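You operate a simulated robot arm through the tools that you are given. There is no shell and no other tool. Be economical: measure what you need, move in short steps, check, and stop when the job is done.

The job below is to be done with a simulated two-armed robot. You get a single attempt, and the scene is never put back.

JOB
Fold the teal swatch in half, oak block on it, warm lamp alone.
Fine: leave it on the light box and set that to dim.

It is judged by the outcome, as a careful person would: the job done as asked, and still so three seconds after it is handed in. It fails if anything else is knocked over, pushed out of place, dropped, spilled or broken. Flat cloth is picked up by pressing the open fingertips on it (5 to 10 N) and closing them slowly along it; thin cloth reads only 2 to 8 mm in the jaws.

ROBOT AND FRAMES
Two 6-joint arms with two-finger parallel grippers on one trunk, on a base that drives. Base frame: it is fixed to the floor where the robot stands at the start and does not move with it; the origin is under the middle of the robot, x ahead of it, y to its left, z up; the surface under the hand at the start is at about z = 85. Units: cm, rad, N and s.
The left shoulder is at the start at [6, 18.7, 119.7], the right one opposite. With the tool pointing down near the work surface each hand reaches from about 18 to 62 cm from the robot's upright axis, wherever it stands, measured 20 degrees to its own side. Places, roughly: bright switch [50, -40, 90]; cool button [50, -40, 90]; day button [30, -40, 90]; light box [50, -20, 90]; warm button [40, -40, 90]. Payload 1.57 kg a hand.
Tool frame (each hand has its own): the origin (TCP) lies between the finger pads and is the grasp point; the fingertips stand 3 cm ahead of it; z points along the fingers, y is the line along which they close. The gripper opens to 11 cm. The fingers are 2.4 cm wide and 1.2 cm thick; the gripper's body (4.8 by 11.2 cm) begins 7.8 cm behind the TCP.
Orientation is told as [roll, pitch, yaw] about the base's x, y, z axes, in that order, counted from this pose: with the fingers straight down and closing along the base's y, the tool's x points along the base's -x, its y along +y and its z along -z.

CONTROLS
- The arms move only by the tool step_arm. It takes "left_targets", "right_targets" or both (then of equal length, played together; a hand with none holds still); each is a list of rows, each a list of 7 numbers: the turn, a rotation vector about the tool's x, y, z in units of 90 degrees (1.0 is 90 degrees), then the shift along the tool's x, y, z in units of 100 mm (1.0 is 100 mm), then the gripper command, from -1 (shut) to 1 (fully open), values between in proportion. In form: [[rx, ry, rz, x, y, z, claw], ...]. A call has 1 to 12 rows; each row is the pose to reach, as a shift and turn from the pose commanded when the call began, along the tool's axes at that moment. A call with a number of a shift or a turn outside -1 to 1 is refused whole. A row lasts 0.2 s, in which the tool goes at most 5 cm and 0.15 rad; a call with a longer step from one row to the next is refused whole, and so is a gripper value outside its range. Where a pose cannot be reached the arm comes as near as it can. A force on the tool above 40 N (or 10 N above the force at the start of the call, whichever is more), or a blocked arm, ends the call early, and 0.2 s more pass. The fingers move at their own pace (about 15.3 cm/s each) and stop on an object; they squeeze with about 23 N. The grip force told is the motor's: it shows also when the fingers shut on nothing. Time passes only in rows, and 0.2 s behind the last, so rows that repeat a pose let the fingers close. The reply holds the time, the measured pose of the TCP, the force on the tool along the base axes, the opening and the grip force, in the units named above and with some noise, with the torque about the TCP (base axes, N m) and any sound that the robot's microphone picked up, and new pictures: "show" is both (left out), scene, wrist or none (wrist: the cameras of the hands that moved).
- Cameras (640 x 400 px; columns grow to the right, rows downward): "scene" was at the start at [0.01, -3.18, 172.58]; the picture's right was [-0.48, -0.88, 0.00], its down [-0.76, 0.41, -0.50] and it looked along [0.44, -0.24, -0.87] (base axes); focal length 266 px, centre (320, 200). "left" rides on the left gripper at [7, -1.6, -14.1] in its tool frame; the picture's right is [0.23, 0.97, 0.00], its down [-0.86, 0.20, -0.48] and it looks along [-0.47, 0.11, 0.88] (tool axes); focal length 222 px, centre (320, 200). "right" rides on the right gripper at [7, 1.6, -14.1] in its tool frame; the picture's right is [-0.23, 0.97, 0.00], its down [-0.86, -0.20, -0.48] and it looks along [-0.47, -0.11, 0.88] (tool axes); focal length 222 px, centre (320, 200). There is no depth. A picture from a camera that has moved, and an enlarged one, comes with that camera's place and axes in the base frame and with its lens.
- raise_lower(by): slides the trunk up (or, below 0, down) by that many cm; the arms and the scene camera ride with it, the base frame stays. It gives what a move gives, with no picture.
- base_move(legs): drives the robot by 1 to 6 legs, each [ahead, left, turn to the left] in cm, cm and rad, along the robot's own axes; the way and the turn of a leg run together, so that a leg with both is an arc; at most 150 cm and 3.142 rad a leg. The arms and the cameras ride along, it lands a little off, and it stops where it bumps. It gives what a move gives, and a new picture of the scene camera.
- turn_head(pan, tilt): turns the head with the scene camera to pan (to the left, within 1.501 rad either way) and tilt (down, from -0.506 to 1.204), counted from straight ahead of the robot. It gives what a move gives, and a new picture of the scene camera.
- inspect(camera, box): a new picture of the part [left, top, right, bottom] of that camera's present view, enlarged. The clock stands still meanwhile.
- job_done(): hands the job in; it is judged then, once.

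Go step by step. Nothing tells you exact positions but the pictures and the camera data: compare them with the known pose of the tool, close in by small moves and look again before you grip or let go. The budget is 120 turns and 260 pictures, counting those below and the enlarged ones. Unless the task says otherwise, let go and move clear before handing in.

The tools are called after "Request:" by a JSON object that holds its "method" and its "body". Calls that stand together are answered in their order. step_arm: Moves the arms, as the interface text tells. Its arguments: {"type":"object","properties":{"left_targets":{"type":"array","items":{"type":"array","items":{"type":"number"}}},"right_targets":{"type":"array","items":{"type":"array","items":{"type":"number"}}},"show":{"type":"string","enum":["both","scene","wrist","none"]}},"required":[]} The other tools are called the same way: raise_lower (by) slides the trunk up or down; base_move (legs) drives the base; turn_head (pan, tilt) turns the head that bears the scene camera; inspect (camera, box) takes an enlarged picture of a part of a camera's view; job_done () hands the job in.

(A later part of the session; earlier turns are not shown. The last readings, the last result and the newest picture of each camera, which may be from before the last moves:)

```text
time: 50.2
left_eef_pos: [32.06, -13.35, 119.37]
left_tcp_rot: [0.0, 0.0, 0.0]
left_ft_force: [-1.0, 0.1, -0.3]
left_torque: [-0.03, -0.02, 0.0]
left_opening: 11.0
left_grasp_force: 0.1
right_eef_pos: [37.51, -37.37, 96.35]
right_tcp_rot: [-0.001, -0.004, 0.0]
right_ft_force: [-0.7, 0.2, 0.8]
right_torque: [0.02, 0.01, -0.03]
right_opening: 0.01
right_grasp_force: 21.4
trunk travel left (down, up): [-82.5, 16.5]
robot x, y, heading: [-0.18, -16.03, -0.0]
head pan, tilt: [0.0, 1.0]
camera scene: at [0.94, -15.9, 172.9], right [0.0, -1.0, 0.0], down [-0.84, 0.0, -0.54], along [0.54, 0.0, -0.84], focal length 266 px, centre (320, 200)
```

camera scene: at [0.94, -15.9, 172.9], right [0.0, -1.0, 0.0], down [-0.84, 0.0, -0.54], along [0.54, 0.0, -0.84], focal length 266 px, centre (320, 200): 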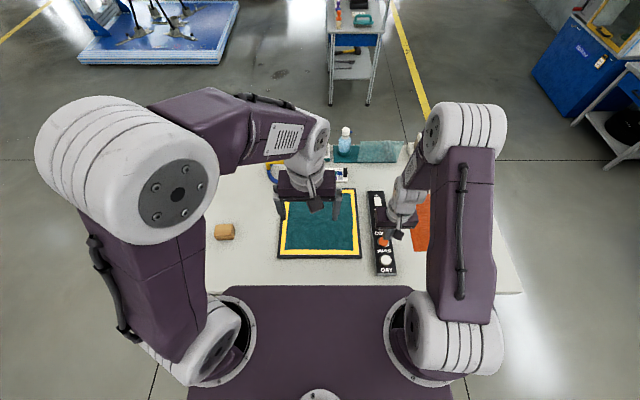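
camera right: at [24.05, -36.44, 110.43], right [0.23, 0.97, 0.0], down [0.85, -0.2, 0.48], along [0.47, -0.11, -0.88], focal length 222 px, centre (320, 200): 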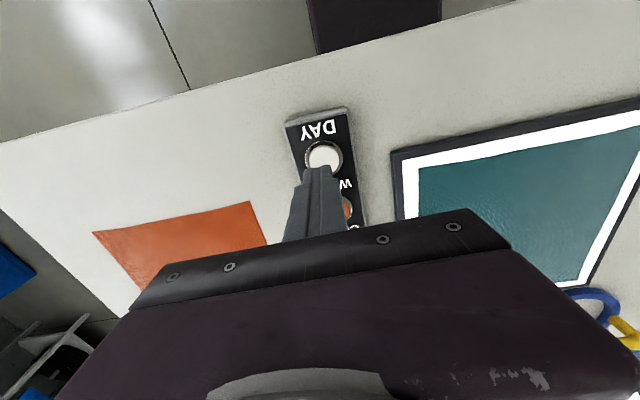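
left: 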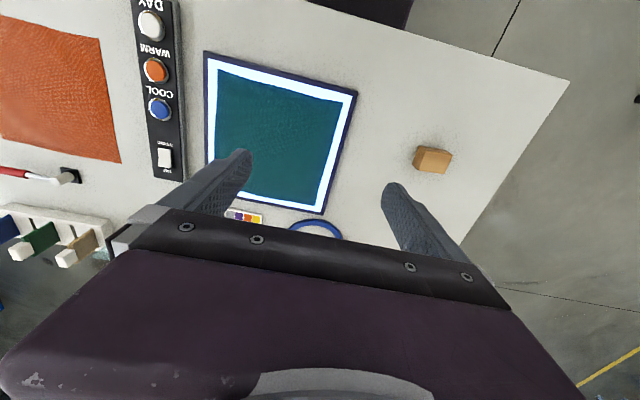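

Warm alone and dim are now set. Next the fold: bring both hands over the near corners of the swatch, fingers slightly open.

Request:
{"method": "step_arm", "body": {"left_targets": [[0, 0, 0, -0.12, 0.17, 0.25, -0.4], [0, 0, 0, -0.25, 0.34, 0.5, -0.4], [0, 0, 0, -0.37, 0.51, 0.75, -0.4], [0, 0, 0, -0.5, 0.68, 1.0, -0.4]], "right_targets": [[0, 0, 0, 0, 0.25, -0.1, -0.4], [0, 0, 0, 0.03, 0.5, -0.1, -0.4], [0, 0, 0, 0.03, 0.75, -0.1, -0.4], [0, 0, 0, 0.03, 1.0, -0.1, -0.4]], "show": "none"}}

Request:
{"method": "step_arm", "body": {"left_targets": [[0, 0, 0, 0, 0, 0.4, -0.4], [0, 0, 0, 0, 0, 0.8, -0.4], [0, 0, 0, 0, 0, 1.0, -0.4], [0, 0, 0, 0, 0, 1.0, -0.4]], "right_targets": [[0, 0, 0, 0, 0.24, 0, -0.4], [0, 0, 0, 0, 0.24, 0, -0.4], [0, 0, 0, 0, 0.24, 0, -0.4], [0, 0, 0, 0, 0.24, 0, -0.4]], "show": "none"}}

Request:
{"method": "step_arm", "body": {"left_targets": [[0, 0, 0, 0, 0, 0.25, -0.4], [0, 0, 0, 0, 0, 0.5, -0.4], [0, 0, 0, 0, 0, 0.5, -0.4]], "right_targets": [[0, 0, 0, 0, 0, 0.2, -0.4], [0, 0, 0, 0, 0, 0.3, -0.4], [0, 0, 0, 0, 0, 0.3, -0.4]], "show": "both"}}

```text
time: 51.2
left_eef_pos: [37.06, -6.42, 109.1]
left_tcp_rot: [-0.002, 0.0, 0.0]
left_ft_force: [-1.0, -0.8, 0.5]
left_torque: [-0.03, 0.01, 0.03]
left_opening: 3.32
left_grasp_force: 0.0
right_eef_pos: [37.6, -27.34, 97.18]
right_tcp_rot: [-0.002, -0.004, -0.002]
right_ft_force: [-0.4, 1.2, 0.0]
right_torque: [0.02, 0.0, -0.02]
right_opening: 3.3
right_grasp_force: 0.0
trunk travel left (down, up): [-82.5, 16.5]
robot x, y, heading: [0.01, -15.91, -0.0]
head pan, tilt: [0.0, 1.0]
```

```text
time: 52.2
left_eef_pos: [37.14, -6.42, 99.08]
left_tcp_rot: [0.0, -0.001, -0.001]
left_ft_force: [-1.4, -0.4, 0.0]
left_torque: [0.02, 0.0, -0.01]
left_opening: 3.32
left_grasp_force: 0.0
right_eef_pos: [37.37, -25.29, 97.48]
right_tcp_rot: [0.0, -0.006, 0.0]
right_ft_force: [0.6, 0.2, -0.1]
right_torque: [0.01, 0.02, 0.0]
right_opening: 3.31
right_grasp_force: 0.0
trunk travel left (down, up): [-82.5, 16.5]
robot x, y, heading: [0.11, -16.15, 0.0]
head pan, tilt: [0.0, 1.0]
```

```text
time: 53.0
left_eef_pos: [37.21, -6.61, 94.15]
left_tcp_rot: [0.0, -0.001, 0.001]
left_ft_force: [-0.1, -0.4, -0.9]
left_torque: [0.01, -0.04, 0.02]
left_opening: 3.3
left_grasp_force: 0.1
right_eef_pos: [37.5, -25.35, 94.33]
right_tcp_rot: [0.0, -0.005, 0.001]
right_ft_force: [-0.6, 0.7, 0.7]
right_torque: [-0.02, 0.0, 0.0]
right_opening: 3.31
right_grasp_force: 0.1
trunk travel left (down, up): [-82.5, 16.5]
robot x, y, heading: [0.05, -16.05, -0.004]
head pan, tilt: [0.0, 1.0]
camera scene: at [1.02, -15.95, 172.91], right [0.0, -1.0, 0.0], down [-0.84, 0.0, -0.54], along [0.54, 0.0, -0.84], focal length 266 px, centre (320, 200)
camera right: at [30.29, -23.71, 108.31], right [0.23, 0.97, 0.0], down [0.85, -0.2, 0.48], along [0.47, -0.11, -0.88], focal length 222 px, centre (320, 200)
camera left: at [30.36, -8.31, 108.27], right [-0.23, 0.97, 0.0], down [0.85, 0.2, 0.48], along [0.47, 0.11, -0.88], focal length 222 px, centre (320, 200)
```

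scene: 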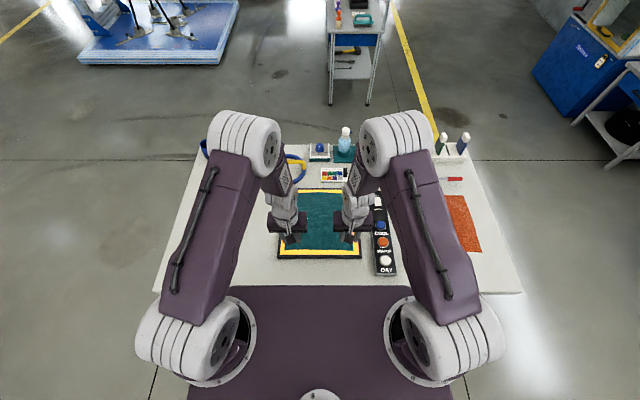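
right: 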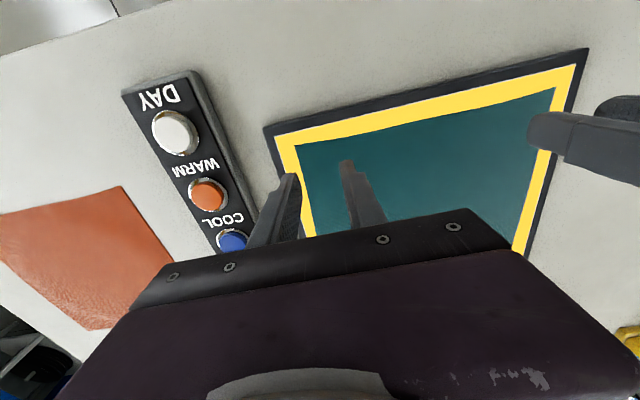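
left: 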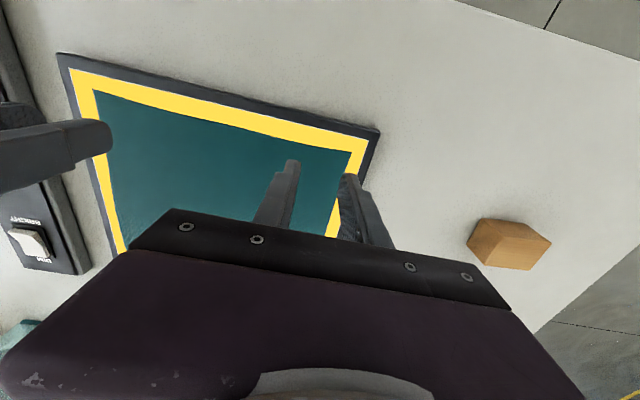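

Request:
{"method": "step_arm", "body": {"left_targets": [[0, 0, 0, 0.02, -0.07, 0.15, -0.4], [0, 0, 0, 0.02, -0.07, 0.25, -0.4], [0, 0, 0, 0.02, -0.07, 0.25, -0.4]], "right_targets": [[0, 0, 0, 0.05, 0.14, 0.15, -0.4], [0, 0, 0, 0.05, 0.14, 0.27, -0.4], [0, 0, 0, 0.05, 0.14, 0.27, -0.4]], "show": "wrist"}}

Request:
{"method": "inspect", "body": {"camera": "right", "box": [230, 80, 430, 220]}}

Request:
{"method": "inspect", "body": {"camera": "left", "box": [230, 80, 430, 220]}}

```text
time: 53.8
left_eef_pos: [36.85, -7.28, 91.83]
left_tcp_rot: [0.0, -0.001, 0.0]
left_ft_force: [-0.1, -0.8, 0.3]
left_torque: [0.0, 0.0, 0.03]
left_opening: 3.29
left_grasp_force: 0.1
right_eef_pos: [37.08, -23.87, 91.54]
right_tcp_rot: [0.001, -0.005, 0.0]
right_ft_force: [-0.2, -0.2, -0.5]
right_torque: [-0.02, -0.01, -0.02]
right_opening: 3.29
right_grasp_force: 0.0
trunk travel left (down, up): [-82.5, 16.5]
robot x, y, heading: [-0.1, -15.58, 0.002]
head pan, tilt: [0.0, 1.0]
camera right: at [29.84, -22.21, 105.54], right [0.23, 0.97, 0.0], down [0.85, -0.2, 0.48], along [0.47, -0.11, -0.88], focal length 222 px, centre (320, 200)
camera left: at [30.07, -8.94, 105.85], right [-0.23, 0.97, 0.0], down [0.86, 0.2, 0.48], along [0.47, 0.11, -0.88], focal length 222 px, centre (320, 200)
```

right: 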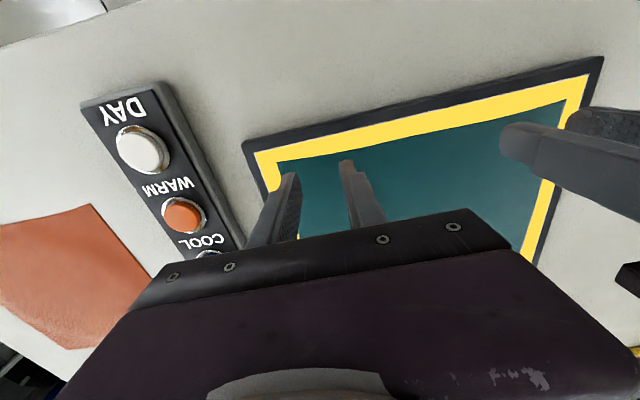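
left: 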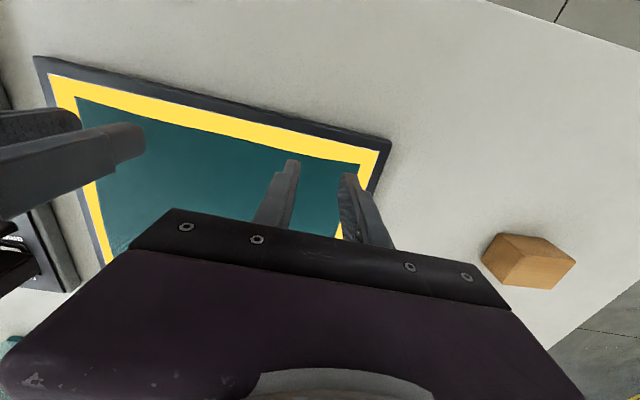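

```text
2.86 times, centred on (330, 150) of right
camera zoom: at [29.84, -22.21, 105.54], right [0.23, 0.97, 0.0], down [0.85, -0.2, 0.48], along [0.47, -0.11, -0.88], focal length 635 px, centre (291, 343)
```

zoom: 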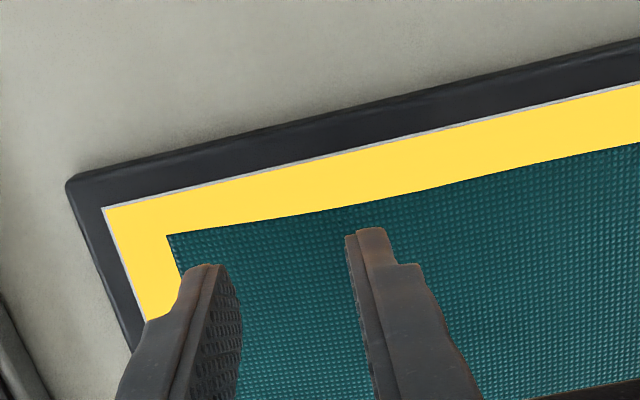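

```text
2.86 times, centred on (330, 150) of left
camera zoom: at [30.07, -8.94, 105.85], right [-0.23, 0.97, 0.0], down [0.86, 0.2, 0.48], along [0.47, 0.11, -0.88], focal length 635 px, centre (291, 343)
```

zoom: 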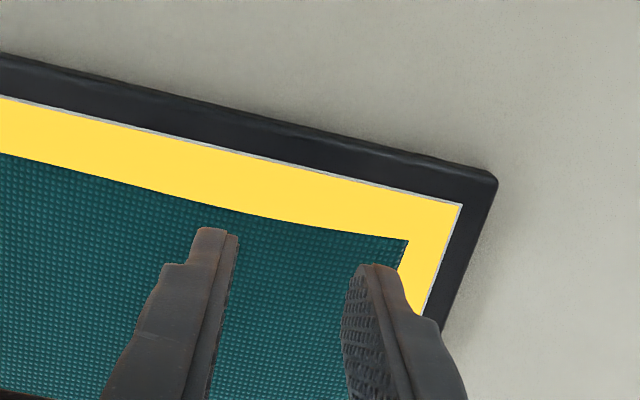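

Request:
{"method": "step_arm", "body": {"left_targets": [[0, 0, 0, 0, 0, 0.05, -0.4], [0, 0, 0, 0, 0, 0.1, -0.4], [0, 0, 0, 0, 0, 0.13, -0.4]], "right_targets": [[0, 0, 0, 0, 0, 0.05, -0.4], [0, 0, 0, 0, 0, 0.09, -0.4], [0, 0, 0, 0, 0, 0.11, -0.4]], "show": "none"}}

```text
time: 54.6
left_eef_pos: [37.1, -7.19, 90.38]
left_tcp_rot: [0.001, -0.001, -0.001]
left_ft_force: [0.0, 0.0, -0.1]
left_torque: [-0.01, 0.0, -0.01]
left_opening: 3.3
left_grasp_force: 0.2
right_eef_pos: [37.08, -23.77, 90.52]
right_tcp_rot: [-0.001, -0.005, -0.001]
right_ft_force: [0.4, -0.3, -0.8]
right_torque: [0.02, 0.02, -0.01]
right_opening: 3.3
right_grasp_force: 0.1
trunk travel left (down, up): [-82.5, 16.5]
robot x, y, heading: [0.03, -15.9, 0.001]
head pan, tilt: [0.0, 1.0]
```

Request:
{"method": "step_arm", "body": {"left_targets": [[0, 0, 0, 0, 0, 0.02, -0.4], [0, 0, 0, 0, 0, 0.04, -0.4]], "right_targets": [[0, 0, 0, 0, 0, 0.02, -0.4], [0, 0, 0, 0, 0, 0.04, -0.4]], "show": "none"}}

Request:
{"method": "step_arm", "body": {"left_targets": [[0, 0, 0, 0, 0, 0.02, -0.4], [0, 0, 0, 0, 0, 0.03, -0.4]], "right_targets": [[0, 0, 0, 0, 0, 0.02, -0.4], [0, 0, 0, 0, 0, 0.03, -0.4]], "show": "none"}}

```text
time: 55.2
left_eef_pos: [37.1, -7.31, 90.13]
left_tcp_rot: [0.001, 0.001, 0.0]
left_ft_force: [-0.4, -0.7, 0.4]
left_torque: [-0.03, 0.01, -0.02]
left_opening: 3.31
left_grasp_force: 0.0
right_eef_pos: [37.01, -23.68, 90.11]
right_tcp_rot: [-0.001, -0.004, -0.001]
right_ft_force: [0.5, 0.1, 0.0]
right_torque: [-0.03, 0.0, -0.01]
right_opening: 3.3
right_grasp_force: 0.2
trunk travel left (down, up): [-82.5, 16.5]
robot x, y, heading: [-0.35, -15.69, 0.004]
head pan, tilt: [0.0, 1.0]
```

```text
time: 55.8
left_eef_pos: [37.04, -7.29, 89.7]
left_tcp_rot: [0.001, 0.0, -0.001]
left_ft_force: [0.1, 0.0, 0.7]
left_torque: [-0.01, -0.01, -0.02]
left_opening: 3.28
left_grasp_force: 0.0
right_eef_pos: [37.09, -23.85, 89.84]
right_tcp_rot: [0.0, -0.007, 0.0]
right_ft_force: [-0.2, -0.5, 0.6]
right_torque: [0.03, -0.02, 0.01]
right_opening: 3.29
right_grasp_force: 0.1
trunk travel left (down, up): [-82.5, 16.5]
robot x, y, heading: [-0.06, -15.79, -0.004]
head pan, tilt: [0.0, 1.0]
```

Request:
{"method": "step_arm", "body": {"left_targets": [[0, 0, 0, 0, 0, 0.015, -0.4], [0, 0, 0, 0, 0, 0.03, -0.4]], "right_targets": [[0, 0, 0, 0, 0, 0.015, -0.4], [0, 0, 0, 0, 0, 0.03, -0.4]], "show": "none"}}

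Request:
{"method": "step_arm", "body": {"left_targets": [[0, 0, 0, 0, 0, 0.01, -0.4], [0, 0, 0, 0, 0, 0.02, -0.4]], "right_targets": [[0, 0, 0, 0, 0, 0.01, -0.4], [0, 0, 0, 0, 0, 0.02, -0.4]], "show": "none"}}

```text
time: 56.4
left_eef_pos: [36.93, -7.26, 89.54]
left_tcp_rot: [0.0, -0.002, -0.001]
left_ft_force: [-0.4, -0.7, 5.1]
left_torque: [0.04, -0.02, 0.02]
left_opening: 3.3
left_grasp_force: 0.2
right_eef_pos: [37.04, -23.81, 89.55]
right_tcp_rot: [0.0, -0.005, -0.001]
right_ft_force: [1.0, 0.2, -0.3]
right_torque: [-0.01, 0.03, 0.0]
right_opening: 3.3
right_grasp_force: 0.0
trunk travel left (down, up): [-82.5, 16.5]
robot x, y, heading: [-0.04, -15.4, -0.0]
head pan, tilt: [0.0, 1.0]
```

```text
time: 57.1
left_eef_pos: [37.0, -7.13, 89.49]
left_tcp_rot: [-0.001, -0.01, -0.001]
left_ft_force: [-1.8, 3.7, 22.3]
left_torque: [0.32, 0.12, 0.02]
left_opening: 3.33
left_grasp_force: 0.6
right_eef_pos: [37.03, -23.75, 89.46]
right_tcp_rot: [0.0, -0.01, 0.0]
right_ft_force: [-0.5, -0.6, 7.6]
right_torque: [0.01, 0.01, -0.01]
right_opening: 3.3
right_grasp_force: 0.1
trunk travel left (down, up): [-82.5, 16.5]
robot x, y, heading: [0.06, -15.48, -0.001]
head pan, tilt: [0.0, 1.0]
stopped in row 2 (left hand): the force on the tool passed its limit at 43 N (the readings are from after the stop); the commanded pose is now the measured one
```

Request:
{"method": "step_arm", "body": {"left_targets": [[0, 0, 0, 0, 0, -0.006, -0.4], [0, 0, 0, 0, 0, -0.008, -0.4]], "right_targets": [[0, 0, 0, 0, 0, 0, -0.4], [0, 0, 0, 0, 0, 0, -0.4]], "show": "none"}}

```text
time: 57.7
left_eef_pos: [37.02, -7.16, 89.61]
left_tcp_rot: [-0.002, -0.007, 0.0]
left_ft_force: [-1.4, 0.4, 8.7]
left_torque: [0.09, 0.02, 0.0]
left_opening: 3.31
left_grasp_force: 0.0
right_eef_pos: [36.93, -23.82, 89.59]
right_tcp_rot: [0.0, -0.01, 0.001]
right_ft_force: [-2.9, -0.9, 23.6]
right_torque: [0.01, 0.18, 0.0]
right_opening: 3.28
right_grasp_force: 0.1
trunk travel left (down, up): [-82.5, 16.5]
robot x, y, heading: [-0.16, -15.97, 0.001]
head pan, tilt: [0.0, 1.0]
```

Request:
{"method": "step_arm", "body": {"left_targets": [[0, 0, 0, 0, 0, 0, -0.4], [0, 0, 0, 0, 0, 0, -0.4]], "right_targets": [[0, 0, 0, 0, 0, -0.005, -0.4], [0, 0, 0, 0, 0, -0.01, -0.4]], "show": "none"}}

```text
time: 58.3
left_eef_pos: [36.91, -7.07, 89.41]
left_tcp_rot: [-0.001, -0.007, 0.001]
left_ft_force: [-2.7, -1.7, 13.3]
left_torque: [0.14, 0.12, 0.05]
left_opening: 3.31
left_grasp_force: 0.1
right_eef_pos: [36.94, -23.77, 89.57]
right_tcp_rot: [0.001, -0.009, -0.001]
right_ft_force: [0.2, 1.5, 16.8]
right_torque: [0.05, 0.04, 0.0]
right_opening: 3.29
right_grasp_force: 0.2
trunk travel left (down, up): [-82.5, 16.5]
robot x, y, heading: [-0.13, -15.93, -0.001]
head pan, tilt: [0.0, 1.0]
```

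Request:
{"method": "step_arm", "body": {"left_targets": [[0, 0, 0, 0, 0, -0.004, -0.4], [0, 0, 0, 0, 0, -0.004, -0.46], [0, 0, 0, 0, 0, -0.004, -0.52], [0, 0, 0, 0, 0, -0.004, -0.58], [0, 0, 0, 0, 0, -0.004, -0.64], [0, 0, 0, 0, 0, -0.004, -0.7], [0, 0, 0, 0, 0, -0.004, -0.76], [0, 0, 0, 0, 0, -0.004, -0.82], [0, 0, 0, 0, 0, -0.004, -0.88], [0, 0, 0, 0, 0, -0.004, -0.94], [0, 0, 0, 0, 0, -0.004, -1], [0, 0, 0, 0, 0, -0.004, -1]], "right_targets": [[0, 0, 0, 0, 0, -0.007, -0.4], [0, 0, 0, 0, 0, -0.007, -0.46], [0, 0, 0, 0, 0, -0.007, -0.52], [0, 0, 0, 0, 0, -0.007, -0.58], [0, 0, 0, 0, 0, -0.007, -0.64], [0, 0, 0, 0, 0, -0.007, -0.7], [0, 0, 0, 0, 0, -0.007, -0.76], [0, 0, 0, 0, 0, -0.007, -0.82], [0, 0, 0, 0, 0, -0.007, -0.88], [0, 0, 0, 0, 0, -0.007, -0.94], [0, 0, 0, 0, 0, -0.007, -1], [0, 0, 0, 0, 0, -0.007, -1]], "show": "wrist"}}

Request:
{"method": "inspect", "body": {"camera": "right", "box": [230, 80, 430, 220]}}

Request:
{"method": "inspect", "body": {"camera": "left", "box": [230, 80, 430, 220]}}

```text
time: 60.9
left_eef_pos: [37.19, -7.19, 89.53]
left_tcp_rot: [-0.001, -0.008, 0.0]
left_ft_force: [1.2, -0.3, 8.7]
left_torque: [-0.04, -0.05, 0.01]
left_opening: 0.0
left_grasp_force: 21.4
right_eef_pos: [36.93, -23.75, 89.66]
right_tcp_rot: [-0.001, -0.007, 0.0]
right_ft_force: [-0.3, 4.0, 7.0]
right_torque: [0.13, -0.07, 0.08]
right_opening: 0.19
right_grasp_force: 23.4
trunk travel left (down, up): [-82.5, 16.5]
robot x, y, heading: [-0.07, -16.07, 0.001]
head pan, tilt: [0.0, 1.0]
camera right: at [29.84, -22.16, 103.66], right [0.23, 0.97, 0.0], down [0.85, -0.2, 0.48], along [0.47, -0.11, -0.87], focal length 222 px, centre (320, 200)
camera left: at [30.19, -8.88, 103.64], right [-0.23, 0.97, 0.0], down [0.85, 0.2, 0.48], along [0.47, 0.11, -0.88], focal length 222 px, centre (320, 200)
```

right: 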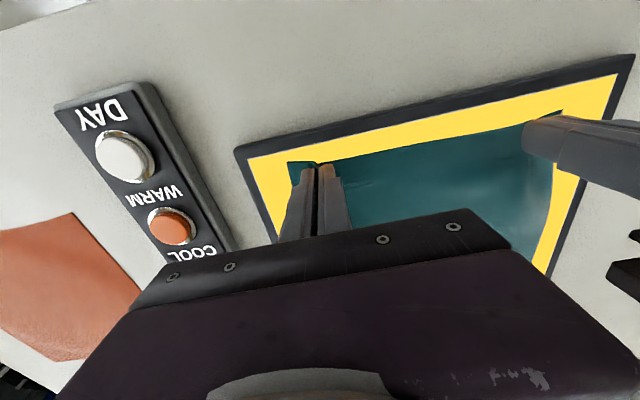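
left: 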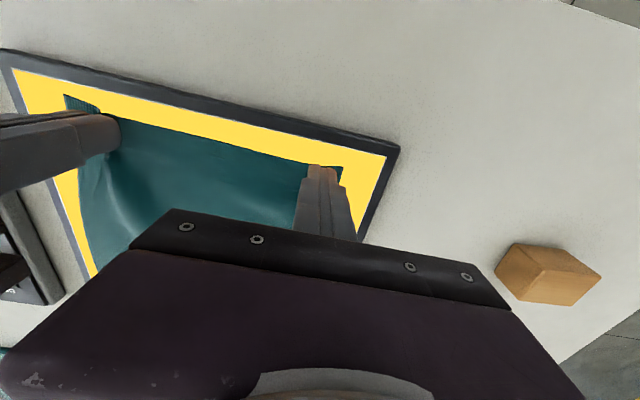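

```text
2.86 times, centred on (330, 150) of right
camera zoom: at [29.84, -22.16, 103.66], right [0.23, 0.97, 0.0], down [0.85, -0.2, 0.48], along [0.47, -0.11, -0.87], focal length 635 px, centre (291, 343)
```

zoom: 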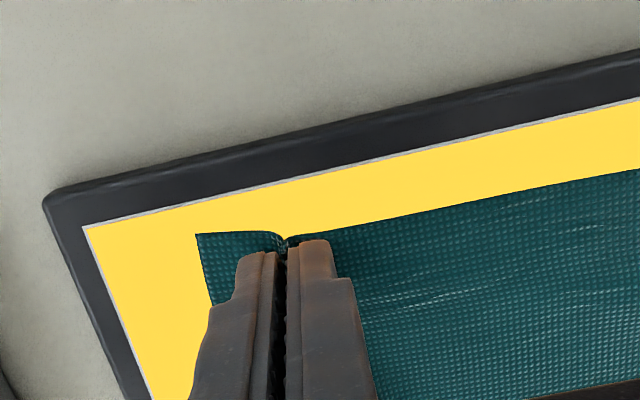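

```text
2.86 times, centred on (330, 150) of left
camera zoom: at [30.19, -8.88, 103.64], right [-0.23, 0.97, 0.0], down [0.85, 0.2, 0.48], along [0.47, 0.11, -0.88], focal length 635 px, centre (291, 343)
```

zoom: 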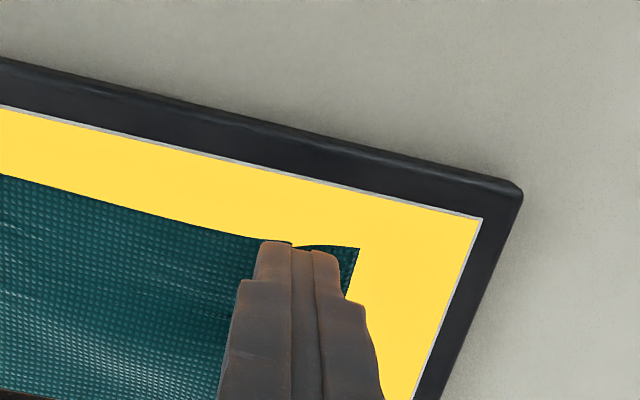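

Right hand has the cloth; the left slid off. I'll reopen the left, re-press and close again slower.

Request:
{"method": "step_arm", "body": {"left_targets": [[0, 0, 0, 0, 0, -0.1, -1], [0, 0, 0, -0.03, -0.03, -0.2, -0.3], [0, 0, 0, -0.03, -0.03, -0.2, -0.3], [0, 0, 0, -0.03, -0.03, -0.1, -0.3], [0, 0, 0, -0.03, -0.03, -0.02, -0.3], [0, 0, 0, -0.03, -0.03, 0, -0.3], [0, 0, 0, -0.03, -0.03, 0, -0.3]], "show": "wrist"}}

Request:
{"method": "inspect", "body": {"camera": "left", "box": [230, 80, 430, 220]}}

```text
time: 62.5
left_eef_pos: [37.57, -7.48, 89.55]
left_tcp_rot: [-0.003, -0.006, 0.001]
left_ft_force: [-1.2, 2.9, 13.0]
left_torque: [0.14, 0.08, 0.0]
left_opening: 3.89
left_grasp_force: 0.1
right_eef_pos: [37.02, -23.92, 89.54]
right_tcp_rot: [0.001, -0.007, 0.002]
right_ft_force: [0.3, 1.8, 5.4]
right_torque: [-0.03, -0.07, -0.02]
right_opening: 0.2
right_grasp_force: 22.9
trunk travel left (down, up): [-82.5, 16.5]
robot x, y, heading: [0.09, -15.85, 0.002]
head pan, tilt: [0.0, 1.0]
camera left: at [30.55, -9.22, 103.58], right [-0.23, 0.97, 0.0], down [0.85, 0.2, 0.48], along [0.47, 0.11, -0.88], focal length 222 px, centre (320, 200)
```

left: 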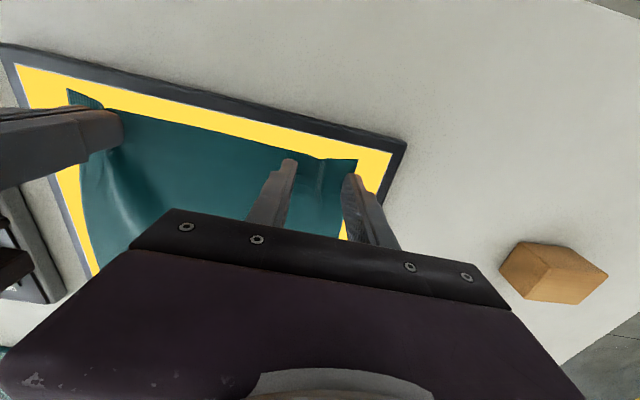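

```text
2.86 times, centred on (330, 150) of left
camera zoom: at [30.55, -9.22, 103.58], right [-0.23, 0.97, 0.0], down [0.85, 0.2, 0.48], along [0.47, 0.11, -0.88], focal length 635 px, centre (291, 343)
```

zoom: 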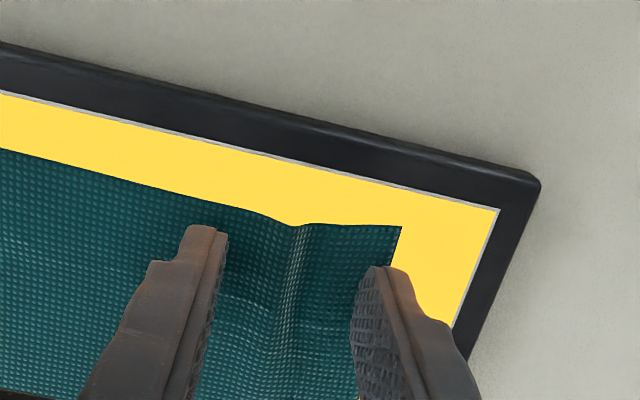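

Request:
{"method": "step_arm", "body": {"left_targets": [[0, 0, 0, 0, -0.02, -0.002, -0.36], [0, 0, 0, 0, -0.03, -0.002, -0.42], [0, 0, 0, 0, -0.03, -0.002, -0.48], [0, 0, 0, 0, -0.03, -0.002, -0.54], [0, 0, 0, 0, -0.03, -0.002, -0.6], [0, 0, 0, 0, -0.03, -0.002, -0.66], [0, 0, 0, 0, -0.03, -0.002, -0.72], [0, 0, 0, 0, -0.03, -0.002, -0.78], [0, 0, 0, 0, -0.03, -0.002, -0.84], [0, 0, 0, 0, -0.03, -0.002, -0.9], [0, 0, 0, 0, -0.03, -0.002, -1], [0, 0, 0, 0, -0.03, -0.002, -1]], "show": "wrist"}}

Request:
{"method": "inspect", "body": {"camera": "left", "box": [230, 80, 430, 220]}}

```text
time: 65.1
left_eef_pos: [37.45, -7.95, 89.57]
left_tcp_rot: [-0.001, -0.006, 0.0]
left_ft_force: [-1.3, -7.1, 1.5]
left_torque: [-0.2, 0.01, 0.04]
left_opening: 0.27
left_grasp_force: 23.4
right_eef_pos: [37.05, -23.83, 89.58]
right_tcp_rot: [-0.001, -0.007, 0.001]
right_ft_force: [-0.1, 6.3, 11.4]
right_torque: [0.2, -0.02, 0.04]
right_opening: 0.18
right_grasp_force: 22.9
trunk travel left (down, up): [-82.5, 16.5]
robot x, y, heading: [0.23, -15.98, 0.001]
head pan, tilt: [0.0, 1.0]
camera left: at [30.55, -9.62, 103.61], right [-0.23, 0.97, 0.0], down [0.85, 0.2, 0.48], along [0.47, 0.11, -0.88], focal length 222 px, centre (320, 200)
```

left: 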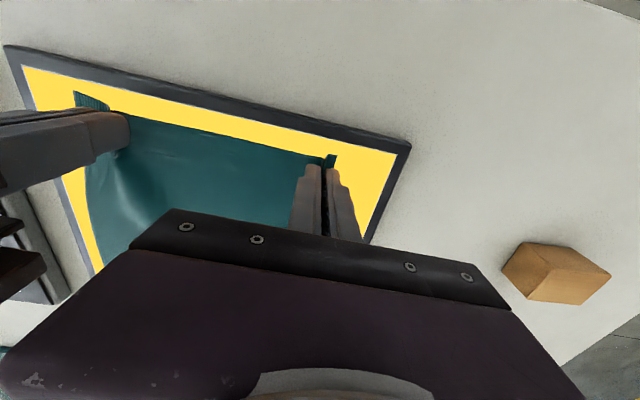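

```text
2.86 times, centred on (330, 150) of left
camera zoom: at [30.55, -9.62, 103.61], right [-0.23, 0.97, 0.0], down [0.85, 0.2, 0.48], along [0.47, 0.11, -0.88], focal length 635 px, centre (291, 343)
```

zoom: 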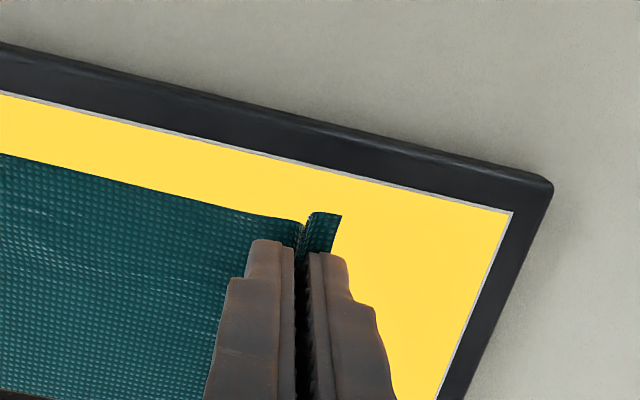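

Both hands hold the cloth. Now lift along an arc toward the fold line.

Request:
{"method": "step_arm", "body": {"left_targets": [[0, 0, 0, -0.01, -0.01, -0.12, -1], [0, 0, 0, -0.05, -0.01, -0.28, -1], [0, 0, 0, -0.1, -0.01, -0.42, -1], [0, 0, 0, -0.18, -0.01, -0.55, -1], [0, 0, 0, -0.28, -0.01, -0.68, -1], [0, 0, 0, -0.4, -0.01, -0.8, -1], [0, 0, 0, -0.55, -0.01, -0.9, -1], [0, 0, 0, -0.7, -0.01, -0.95, -1], [0, 0, 0, -0.85, -0.01, -1, -1], [0, 0, 0, -0.85, -0.01, -1, -1]], "right_targets": [[0, 0, 0, -0.01, 0.01, -0.12, -1], [0, 0, 0, -0.05, 0.01, -0.28, -1], [0, 0, 0, -0.1, 0.01, -0.42, -1], [0, 0, 0, -0.18, 0.01, -0.55, -1], [0, 0, 0, -0.28, 0.01, -0.68, -1], [0, 0, 0, -0.4, 0.01, -0.8, -1], [0, 0, 0, -0.55, 0.01, -0.9, -1], [0, 0, 0, -0.7, 0.01, -0.95, -1], [0, 0, 0, -0.85, 0.01, -1, -1], [0, 0, 0, -0.85, 0.01, -1, -1]], "show": "both"}}

Request:
{"method": "inspect", "body": {"camera": "scene", "box": [260, 170, 380, 270]}}

```text
time: 67.3
left_eef_pos: [46.2, -7.97, 99.4]
left_tcp_rot: [-0.001, -0.005, 0.0]
left_ft_force: [-0.6, -4.9, 0.2]
left_torque: [-0.19, 0.02, 0.04]
left_opening: 0.26
left_grasp_force: 23.2
right_eef_pos: [45.47, -23.85, 99.45]
right_tcp_rot: [0.001, -0.005, 0.0]
right_ft_force: [1.3, 5.7, 0.7]
right_torque: [0.18, 0.01, 0.02]
right_opening: 0.17
right_grasp_force: 22.9
trunk travel left (down, up): [-82.5, 16.5]
robot x, y, heading: [0.44, -15.77, 0.002]
head pan, tilt: [0.0, 1.0]
camera scene: at [1.08, -15.95, 172.91], right [0.0, -1.0, 0.0], down [-0.84, 0.0, -0.54], along [0.54, 0.0, -0.84], focal length 266 px, centre (320, 200)
camera right: at [38.36, -22.17, 113.49], right [0.23, 0.97, 0.0], down [0.85, -0.2, 0.48], along [0.47, -0.11, -0.88], focal length 222 px, centre (320, 200)
camera left: at [39.24, -9.68, 113.48], right [-0.23, 0.97, 0.0], down [0.85, 0.2, 0.48], along [0.47, 0.11, -0.88], focal length 222 px, centre (320, 200)
```

scene: 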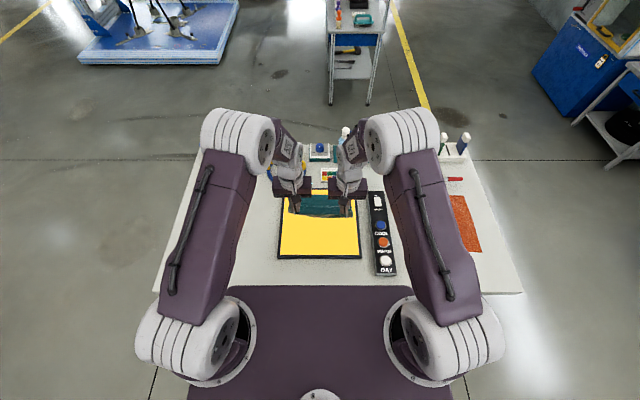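
right: 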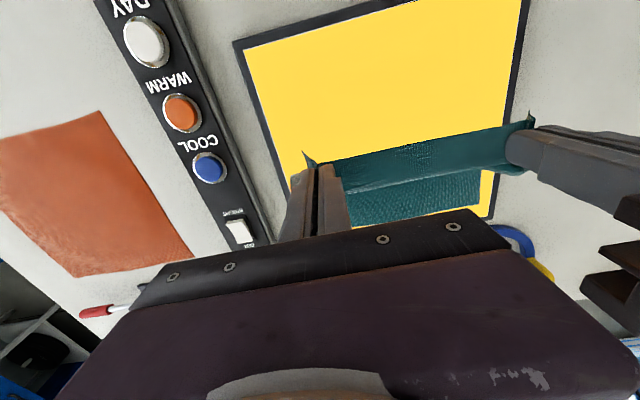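
left: 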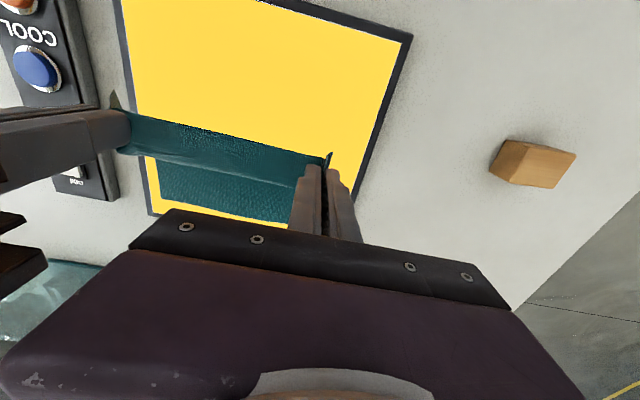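

```text
4.00 times, centred on (320, 220) of scene
camera zoom: at [1.08, -15.95, 172.91], right [0.0, -1.0, 0.0], down [-0.84, 0.0, -0.54], along [0.54, 0.0, -0.84], focal length 1066 px, centre (320, 120)
```

zoom: 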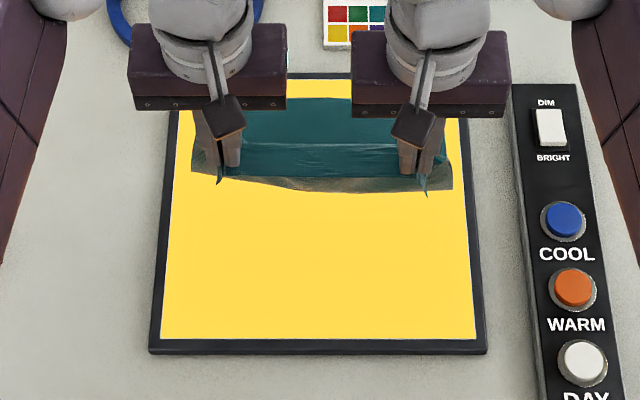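

The fold is forming. Continue the arc forward toward the far edge, then lower.

Request:
{"method": "step_arm", "body": {"left_targets": [[0, 0, 0, -0.2, 0, 0, -1], [0, 0, 0, -0.4, 0, 0.05, -1], [0, 0, 0, -0.6, 0, 0.12, -1], [0, 0, 0, -0.75, 0, 0.22, -1], [0, 0, 0, -0.9, 0, 0.34, -1], [0, 0, 0, -0.98, 0, 0.42, -1], [0, 0, 0, -0.98, 0, 0.42, -1]], "right_targets": [[0, 0, 0, -0.2, 0, 0, -1], [0, 0, 0, -0.4, 0, 0.05, -1], [0, 0, 0, -0.6, 0, 0.12, -1], [0, 0, 0, -0.78, 0, 0.22, -1], [0, 0, 0, -0.93, 0, 0.34, -1], [0, 0, 0, -1, 0, 0.42, -1], [0, 0, 0, -1, 0, 0.42, -1]], "show": "none"}}

Request:
{"method": "step_arm", "body": {"left_targets": [[0, 0, 0, -0.12, 0, 0.1, -1], [0, 0, 0, -0.24, 0, 0.22, -1], [0, 0, 0, -0.3, 0, 0.34, -1], [0, 0, 0, -0.3, 0, 0.34, -1]], "right_targets": [[0, 0, 0, -0.12, 0, 0.1, -1], [0, 0, 0, -0.26, 0, 0.22, -1], [0, 0, 0, -0.33, 0, 0.34, -1], [0, 0, 0, -0.33, 0, 0.34, -1]], "show": "both"}}

Request:
{"method": "inspect", "body": {"camera": "scene", "box": [260, 170, 380, 270]}}

```text
time: 68.9
left_eef_pos: [55.87, -8.03, 95.24]
left_tcp_rot: [-0.002, -0.003, 0.0]
left_ft_force: [0.0, -1.6, -0.8]
left_torque: [-0.08, 0.01, 0.01]
left_opening: 0.27
left_grasp_force: 23.4
right_eef_pos: [55.4, -23.68, 95.33]
right_tcp_rot: [0.001, -0.006, 0.001]
right_ft_force: [-0.4, 2.6, 0.9]
right_torque: [0.08, 0.01, 0.03]
right_opening: 0.19
right_grasp_force: 22.9
trunk travel left (down, up): [-82.5, 16.5]
robot x, y, heading: [0.09, -15.77, -0.002]
head pan, tilt: [0.0, 1.0]
```

```text
time: 69.9
left_eef_pos: [57.68, -7.54, 92.19]
left_tcp_rot: [-0.004, -0.006, 0.0]
left_ft_force: [-0.3, -13.5, 1.4]
left_torque: [-0.38, -0.01, 0.03]
left_opening: 0.28
left_grasp_force: 22.8
left hand out of reach, approached as far as the arm can: row 2, 3, 4
right_eef_pos: [57.59, -23.82, 92.31]
right_tcp_rot: [-0.002, -0.007, 0.0]
right_ft_force: [-0.3, 13.6, 0.0]
right_torque: [0.42, 0.02, 0.04]
right_opening: 0.2
right_grasp_force: 23.1
right hand out of reach, approached as far as the arm can: row 2, 3, 4
trunk travel left (down, up): [-82.5, 16.5]
robot x, y, heading: [0.04, -16.0, -0.001]
head pan, tilt: [0.0, 1.0]
camera scene: at [1.21, -15.96, 172.91], right [0.0, -1.0, 0.0], down [-0.84, 0.0, -0.54], along [0.54, 0.0, -0.84], focal length 266 px, centre (320, 200)
camera right: at [50.39, -22.22, 106.42], right [0.23, 0.97, 0.0], down [0.85, -0.2, 0.48], along [0.47, -0.11, -0.88], focal length 222 px, centre (320, 200)
camera left: at [50.66, -9.31, 106.34], right [-0.23, 0.97, 0.0], down [0.85, 0.2, 0.48], along [0.47, 0.11, -0.88], focal length 222 px, centre (320, 200)
```

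scene: 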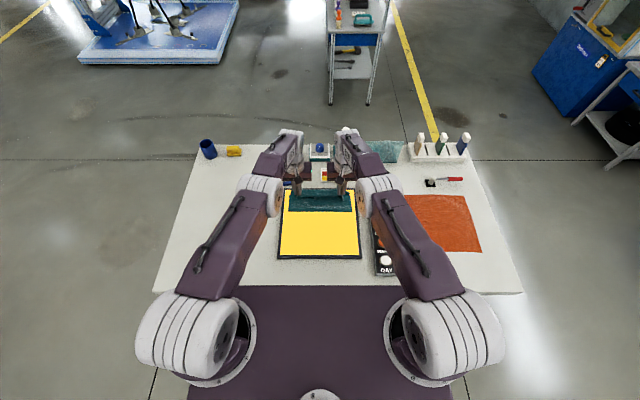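
right: 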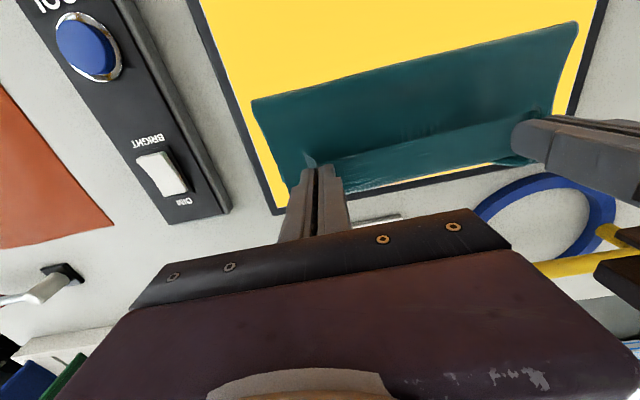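
left: 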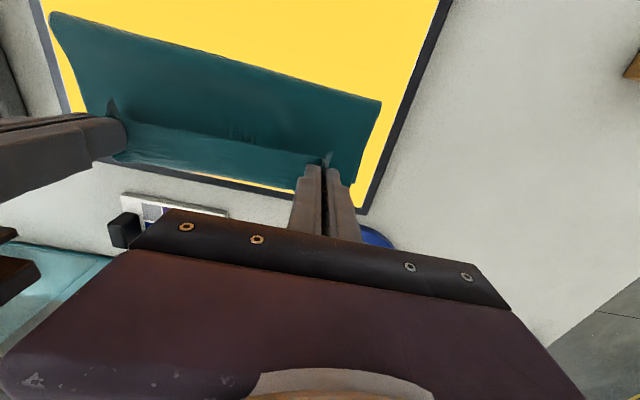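

```text
4.00 times, centred on (320, 220) of scene
camera zoom: at [1.21, -15.96, 172.91], right [0.0, -1.0, 0.0], down [-0.84, 0.0, -0.54], along [0.54, 0.0, -0.84], focal length 1066 px, centre (320, 120)
```

zoom: 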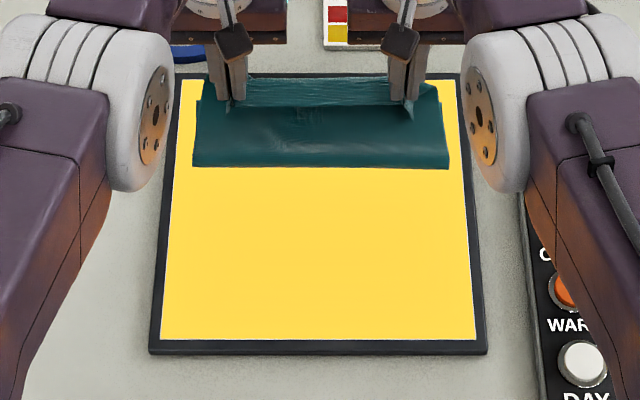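

The arms ran out of reach at x≈57.6 with vertical tools. Tilting the fingers forward ~22° gains reach, so I'll tilt while moving on.

Request:
{"method": "step_arm", "body": {"left_targets": [[0, -0.08, 0, 0, 0, -0.02, -1], [0, -0.16, 0, -0.05, 0, -0.02, -1], [0, -0.24, 0, -0.12, 0, 0, -1], [0, -0.28, 0, -0.18, 0, 0, -1], [0, -0.28, 0, -0.18, 0, 0, -1]], "right_targets": [[0, -0.08, 0, 0, 0, -0.02, -1], [0, -0.16, 0, -0.05, 0, -0.02, -1], [0, -0.24, 0, -0.12, 0, 0, -1], [0, -0.28, 0, -0.18, 0, 0, -1], [0, -0.28, 0, -0.18, 0, 0, -1]], "show": "both"}}

Request:
{"method": "inspect", "body": {"camera": "scene", "box": [260, 170, 380, 270]}}

```text
time: 71.1
left_eef_pos: [59.3, -7.58, 92.26]
left_tcp_rot: [-0.003, -0.444, 0.0]
left_ft_force: [0.4, -12.8, -0.4]
left_torque: [-0.43, -0.04, -0.16]
left_opening: 0.29
left_grasp_force: 22.7
right_eef_pos: [59.29, -23.94, 92.64]
right_tcp_rot: [0.001, -0.447, 0.001]
right_ft_force: [-0.2, 14.5, 0.0]
right_torque: [0.37, 0.05, 0.23]
right_opening: 0.21
right_grasp_force: 23.2
trunk travel left (down, up): [-82.5, 16.5]
robot x, y, heading: [-0.04, -15.7, 0.004]
head pan, tilt: [0.0, 1.0]
camera scene: at [1.14, -15.96, 172.91], right [0.0, -1.0, 0.0], down [-0.84, 0.0, -0.54], along [0.54, 0.0, -0.84], focal length 266 px, centre (320, 200)
camera right: at [46.94, -22.32, 102.27], right [0.2, 0.97, 0.1], down [0.57, -0.2, 0.8], along [0.8, -0.11, -0.59], focal length 222 px, centre (320, 200)
camera left: at [47.04, -9.3, 101.99], right [-0.2, 0.97, -0.1], down [0.57, 0.2, 0.8], along [0.8, 0.11, -0.59], focal length 222 px, centre (320, 200)
```

scene: 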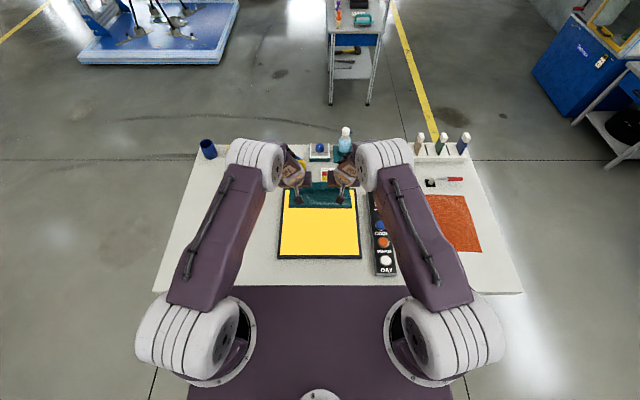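
right: 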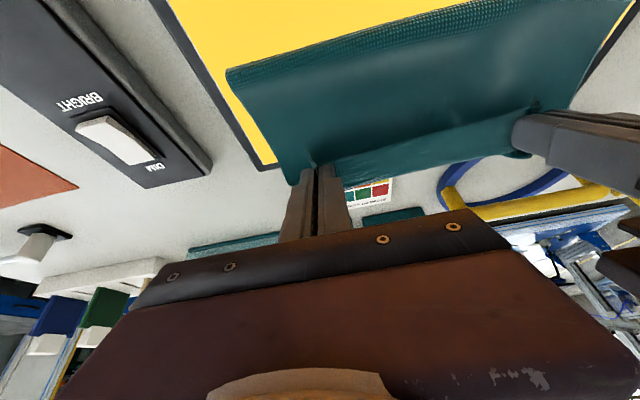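
left: 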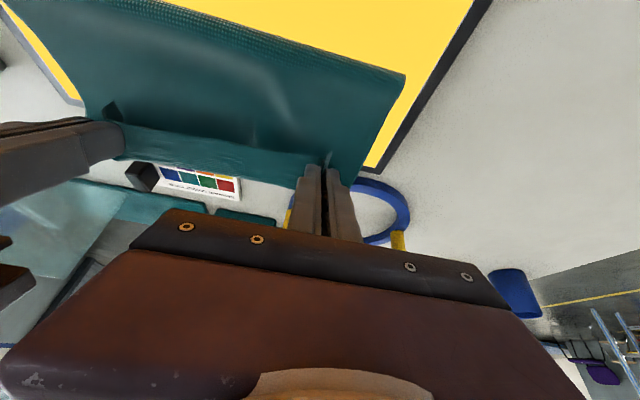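

```text
4.00 times, centred on (320, 220) of scene
camera zoom: at [1.14, -15.96, 172.91], right [0.0, -1.0, 0.0], down [-0.84, 0.0, -0.54], along [0.54, 0.0, -0.84], focal length 1066 px, centre (320, 120)
```

zoom: 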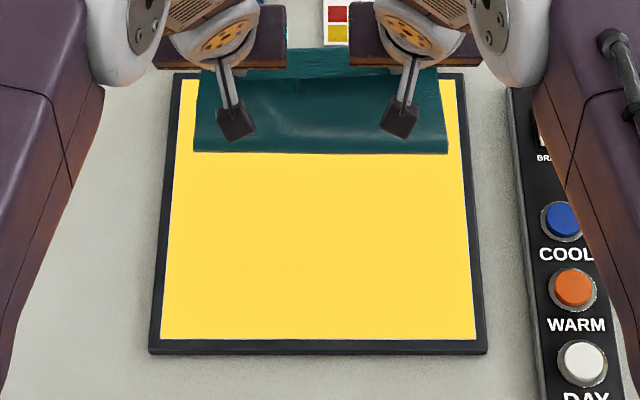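

Request:
{"method": "step_arm", "body": {"left_targets": [[0, 0, 0, 0.04, 0, 0.07, -1], [0, 0, 0, 0.08, 0, 0.14, -1], [0, 0, 0, 0.09, 0, 0.19, -1], [0, 0, 0, 0.09, 0, 0.19, -1]], "right_targets": [[0, 0, 0, 0.04, 0, 0.07, -1], [0, 0, 0, 0.08, 0, 0.14, -1], [0, 0, 0, 0.09, 0, 0.19, -1], [0, 0, 0, 0.09, 0, 0.19, -1]], "show": "wrist"}}

Request:
{"method": "inspect", "body": {"camera": "scene", "box": [280, 165, 360, 225]}}

```text
time: 72.1
left_eef_pos: [59.33, -7.59, 90.44]
left_tcp_rot: [-0.001, -0.446, 0.004]
left_ft_force: [0.1, -12.7, 0.4]
left_torque: [-0.38, 0.01, -0.13]
left_opening: 0.24
left_grasp_force: 23.2
right_eef_pos: [59.45, -23.94, 90.31]
right_tcp_rot: [-0.001, -0.447, 0.0]
right_ft_force: [-1.3, 12.6, -1.0]
right_torque: [0.34, 0.04, 0.2]
right_opening: 0.24
right_grasp_force: 22.7
trunk travel left (down, up): [-82.5, 16.5]
robot x, y, heading: [0.31, -16.06, 0.006]
head pan, tilt: [0.0, 1.0]
camera right: at [46.92, -22.29, 100.08], right [0.21, 0.97, 0.1], down [0.57, -0.2, 0.8], along [0.8, -0.11, -0.59], focal length 222 px, centre (320, 200)
camera left: at [46.97, -9.37, 100.02], right [-0.2, 0.97, -0.1], down [0.57, 0.2, 0.8], along [0.8, 0.11, -0.59], focal length 222 px, centre (320, 200)
```

right: 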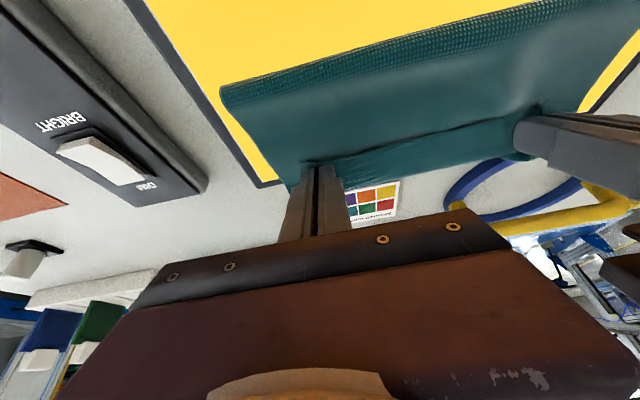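
left: 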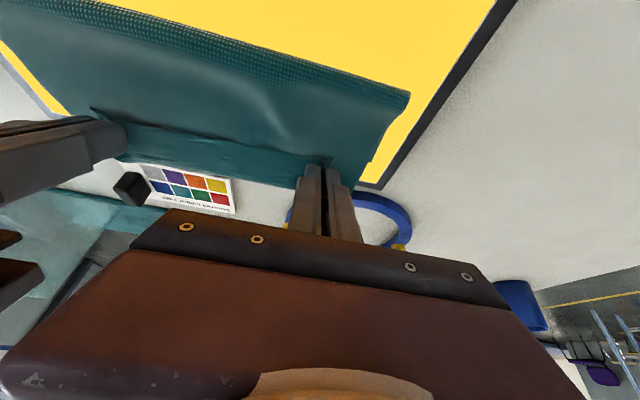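

```text
6.67 times, centred on (320, 195) of scene
camera zoom: at [1.12, -15.96, 172.91], right [0.0, -1.0, 0.0], down [-0.84, 0.0, -0.54], along [0.54, 0.0, -0.84], focal length 1776 px, centre (320, 233)
```

zoom: 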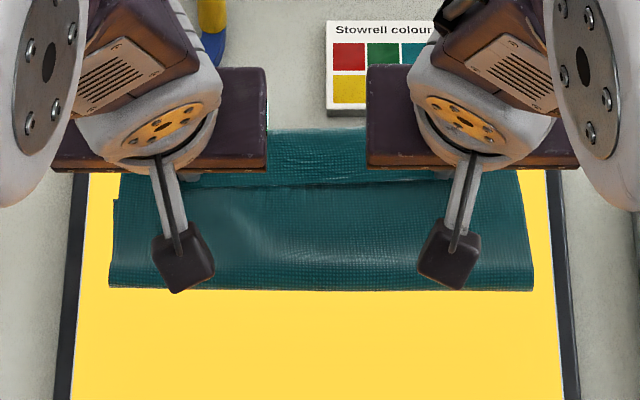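

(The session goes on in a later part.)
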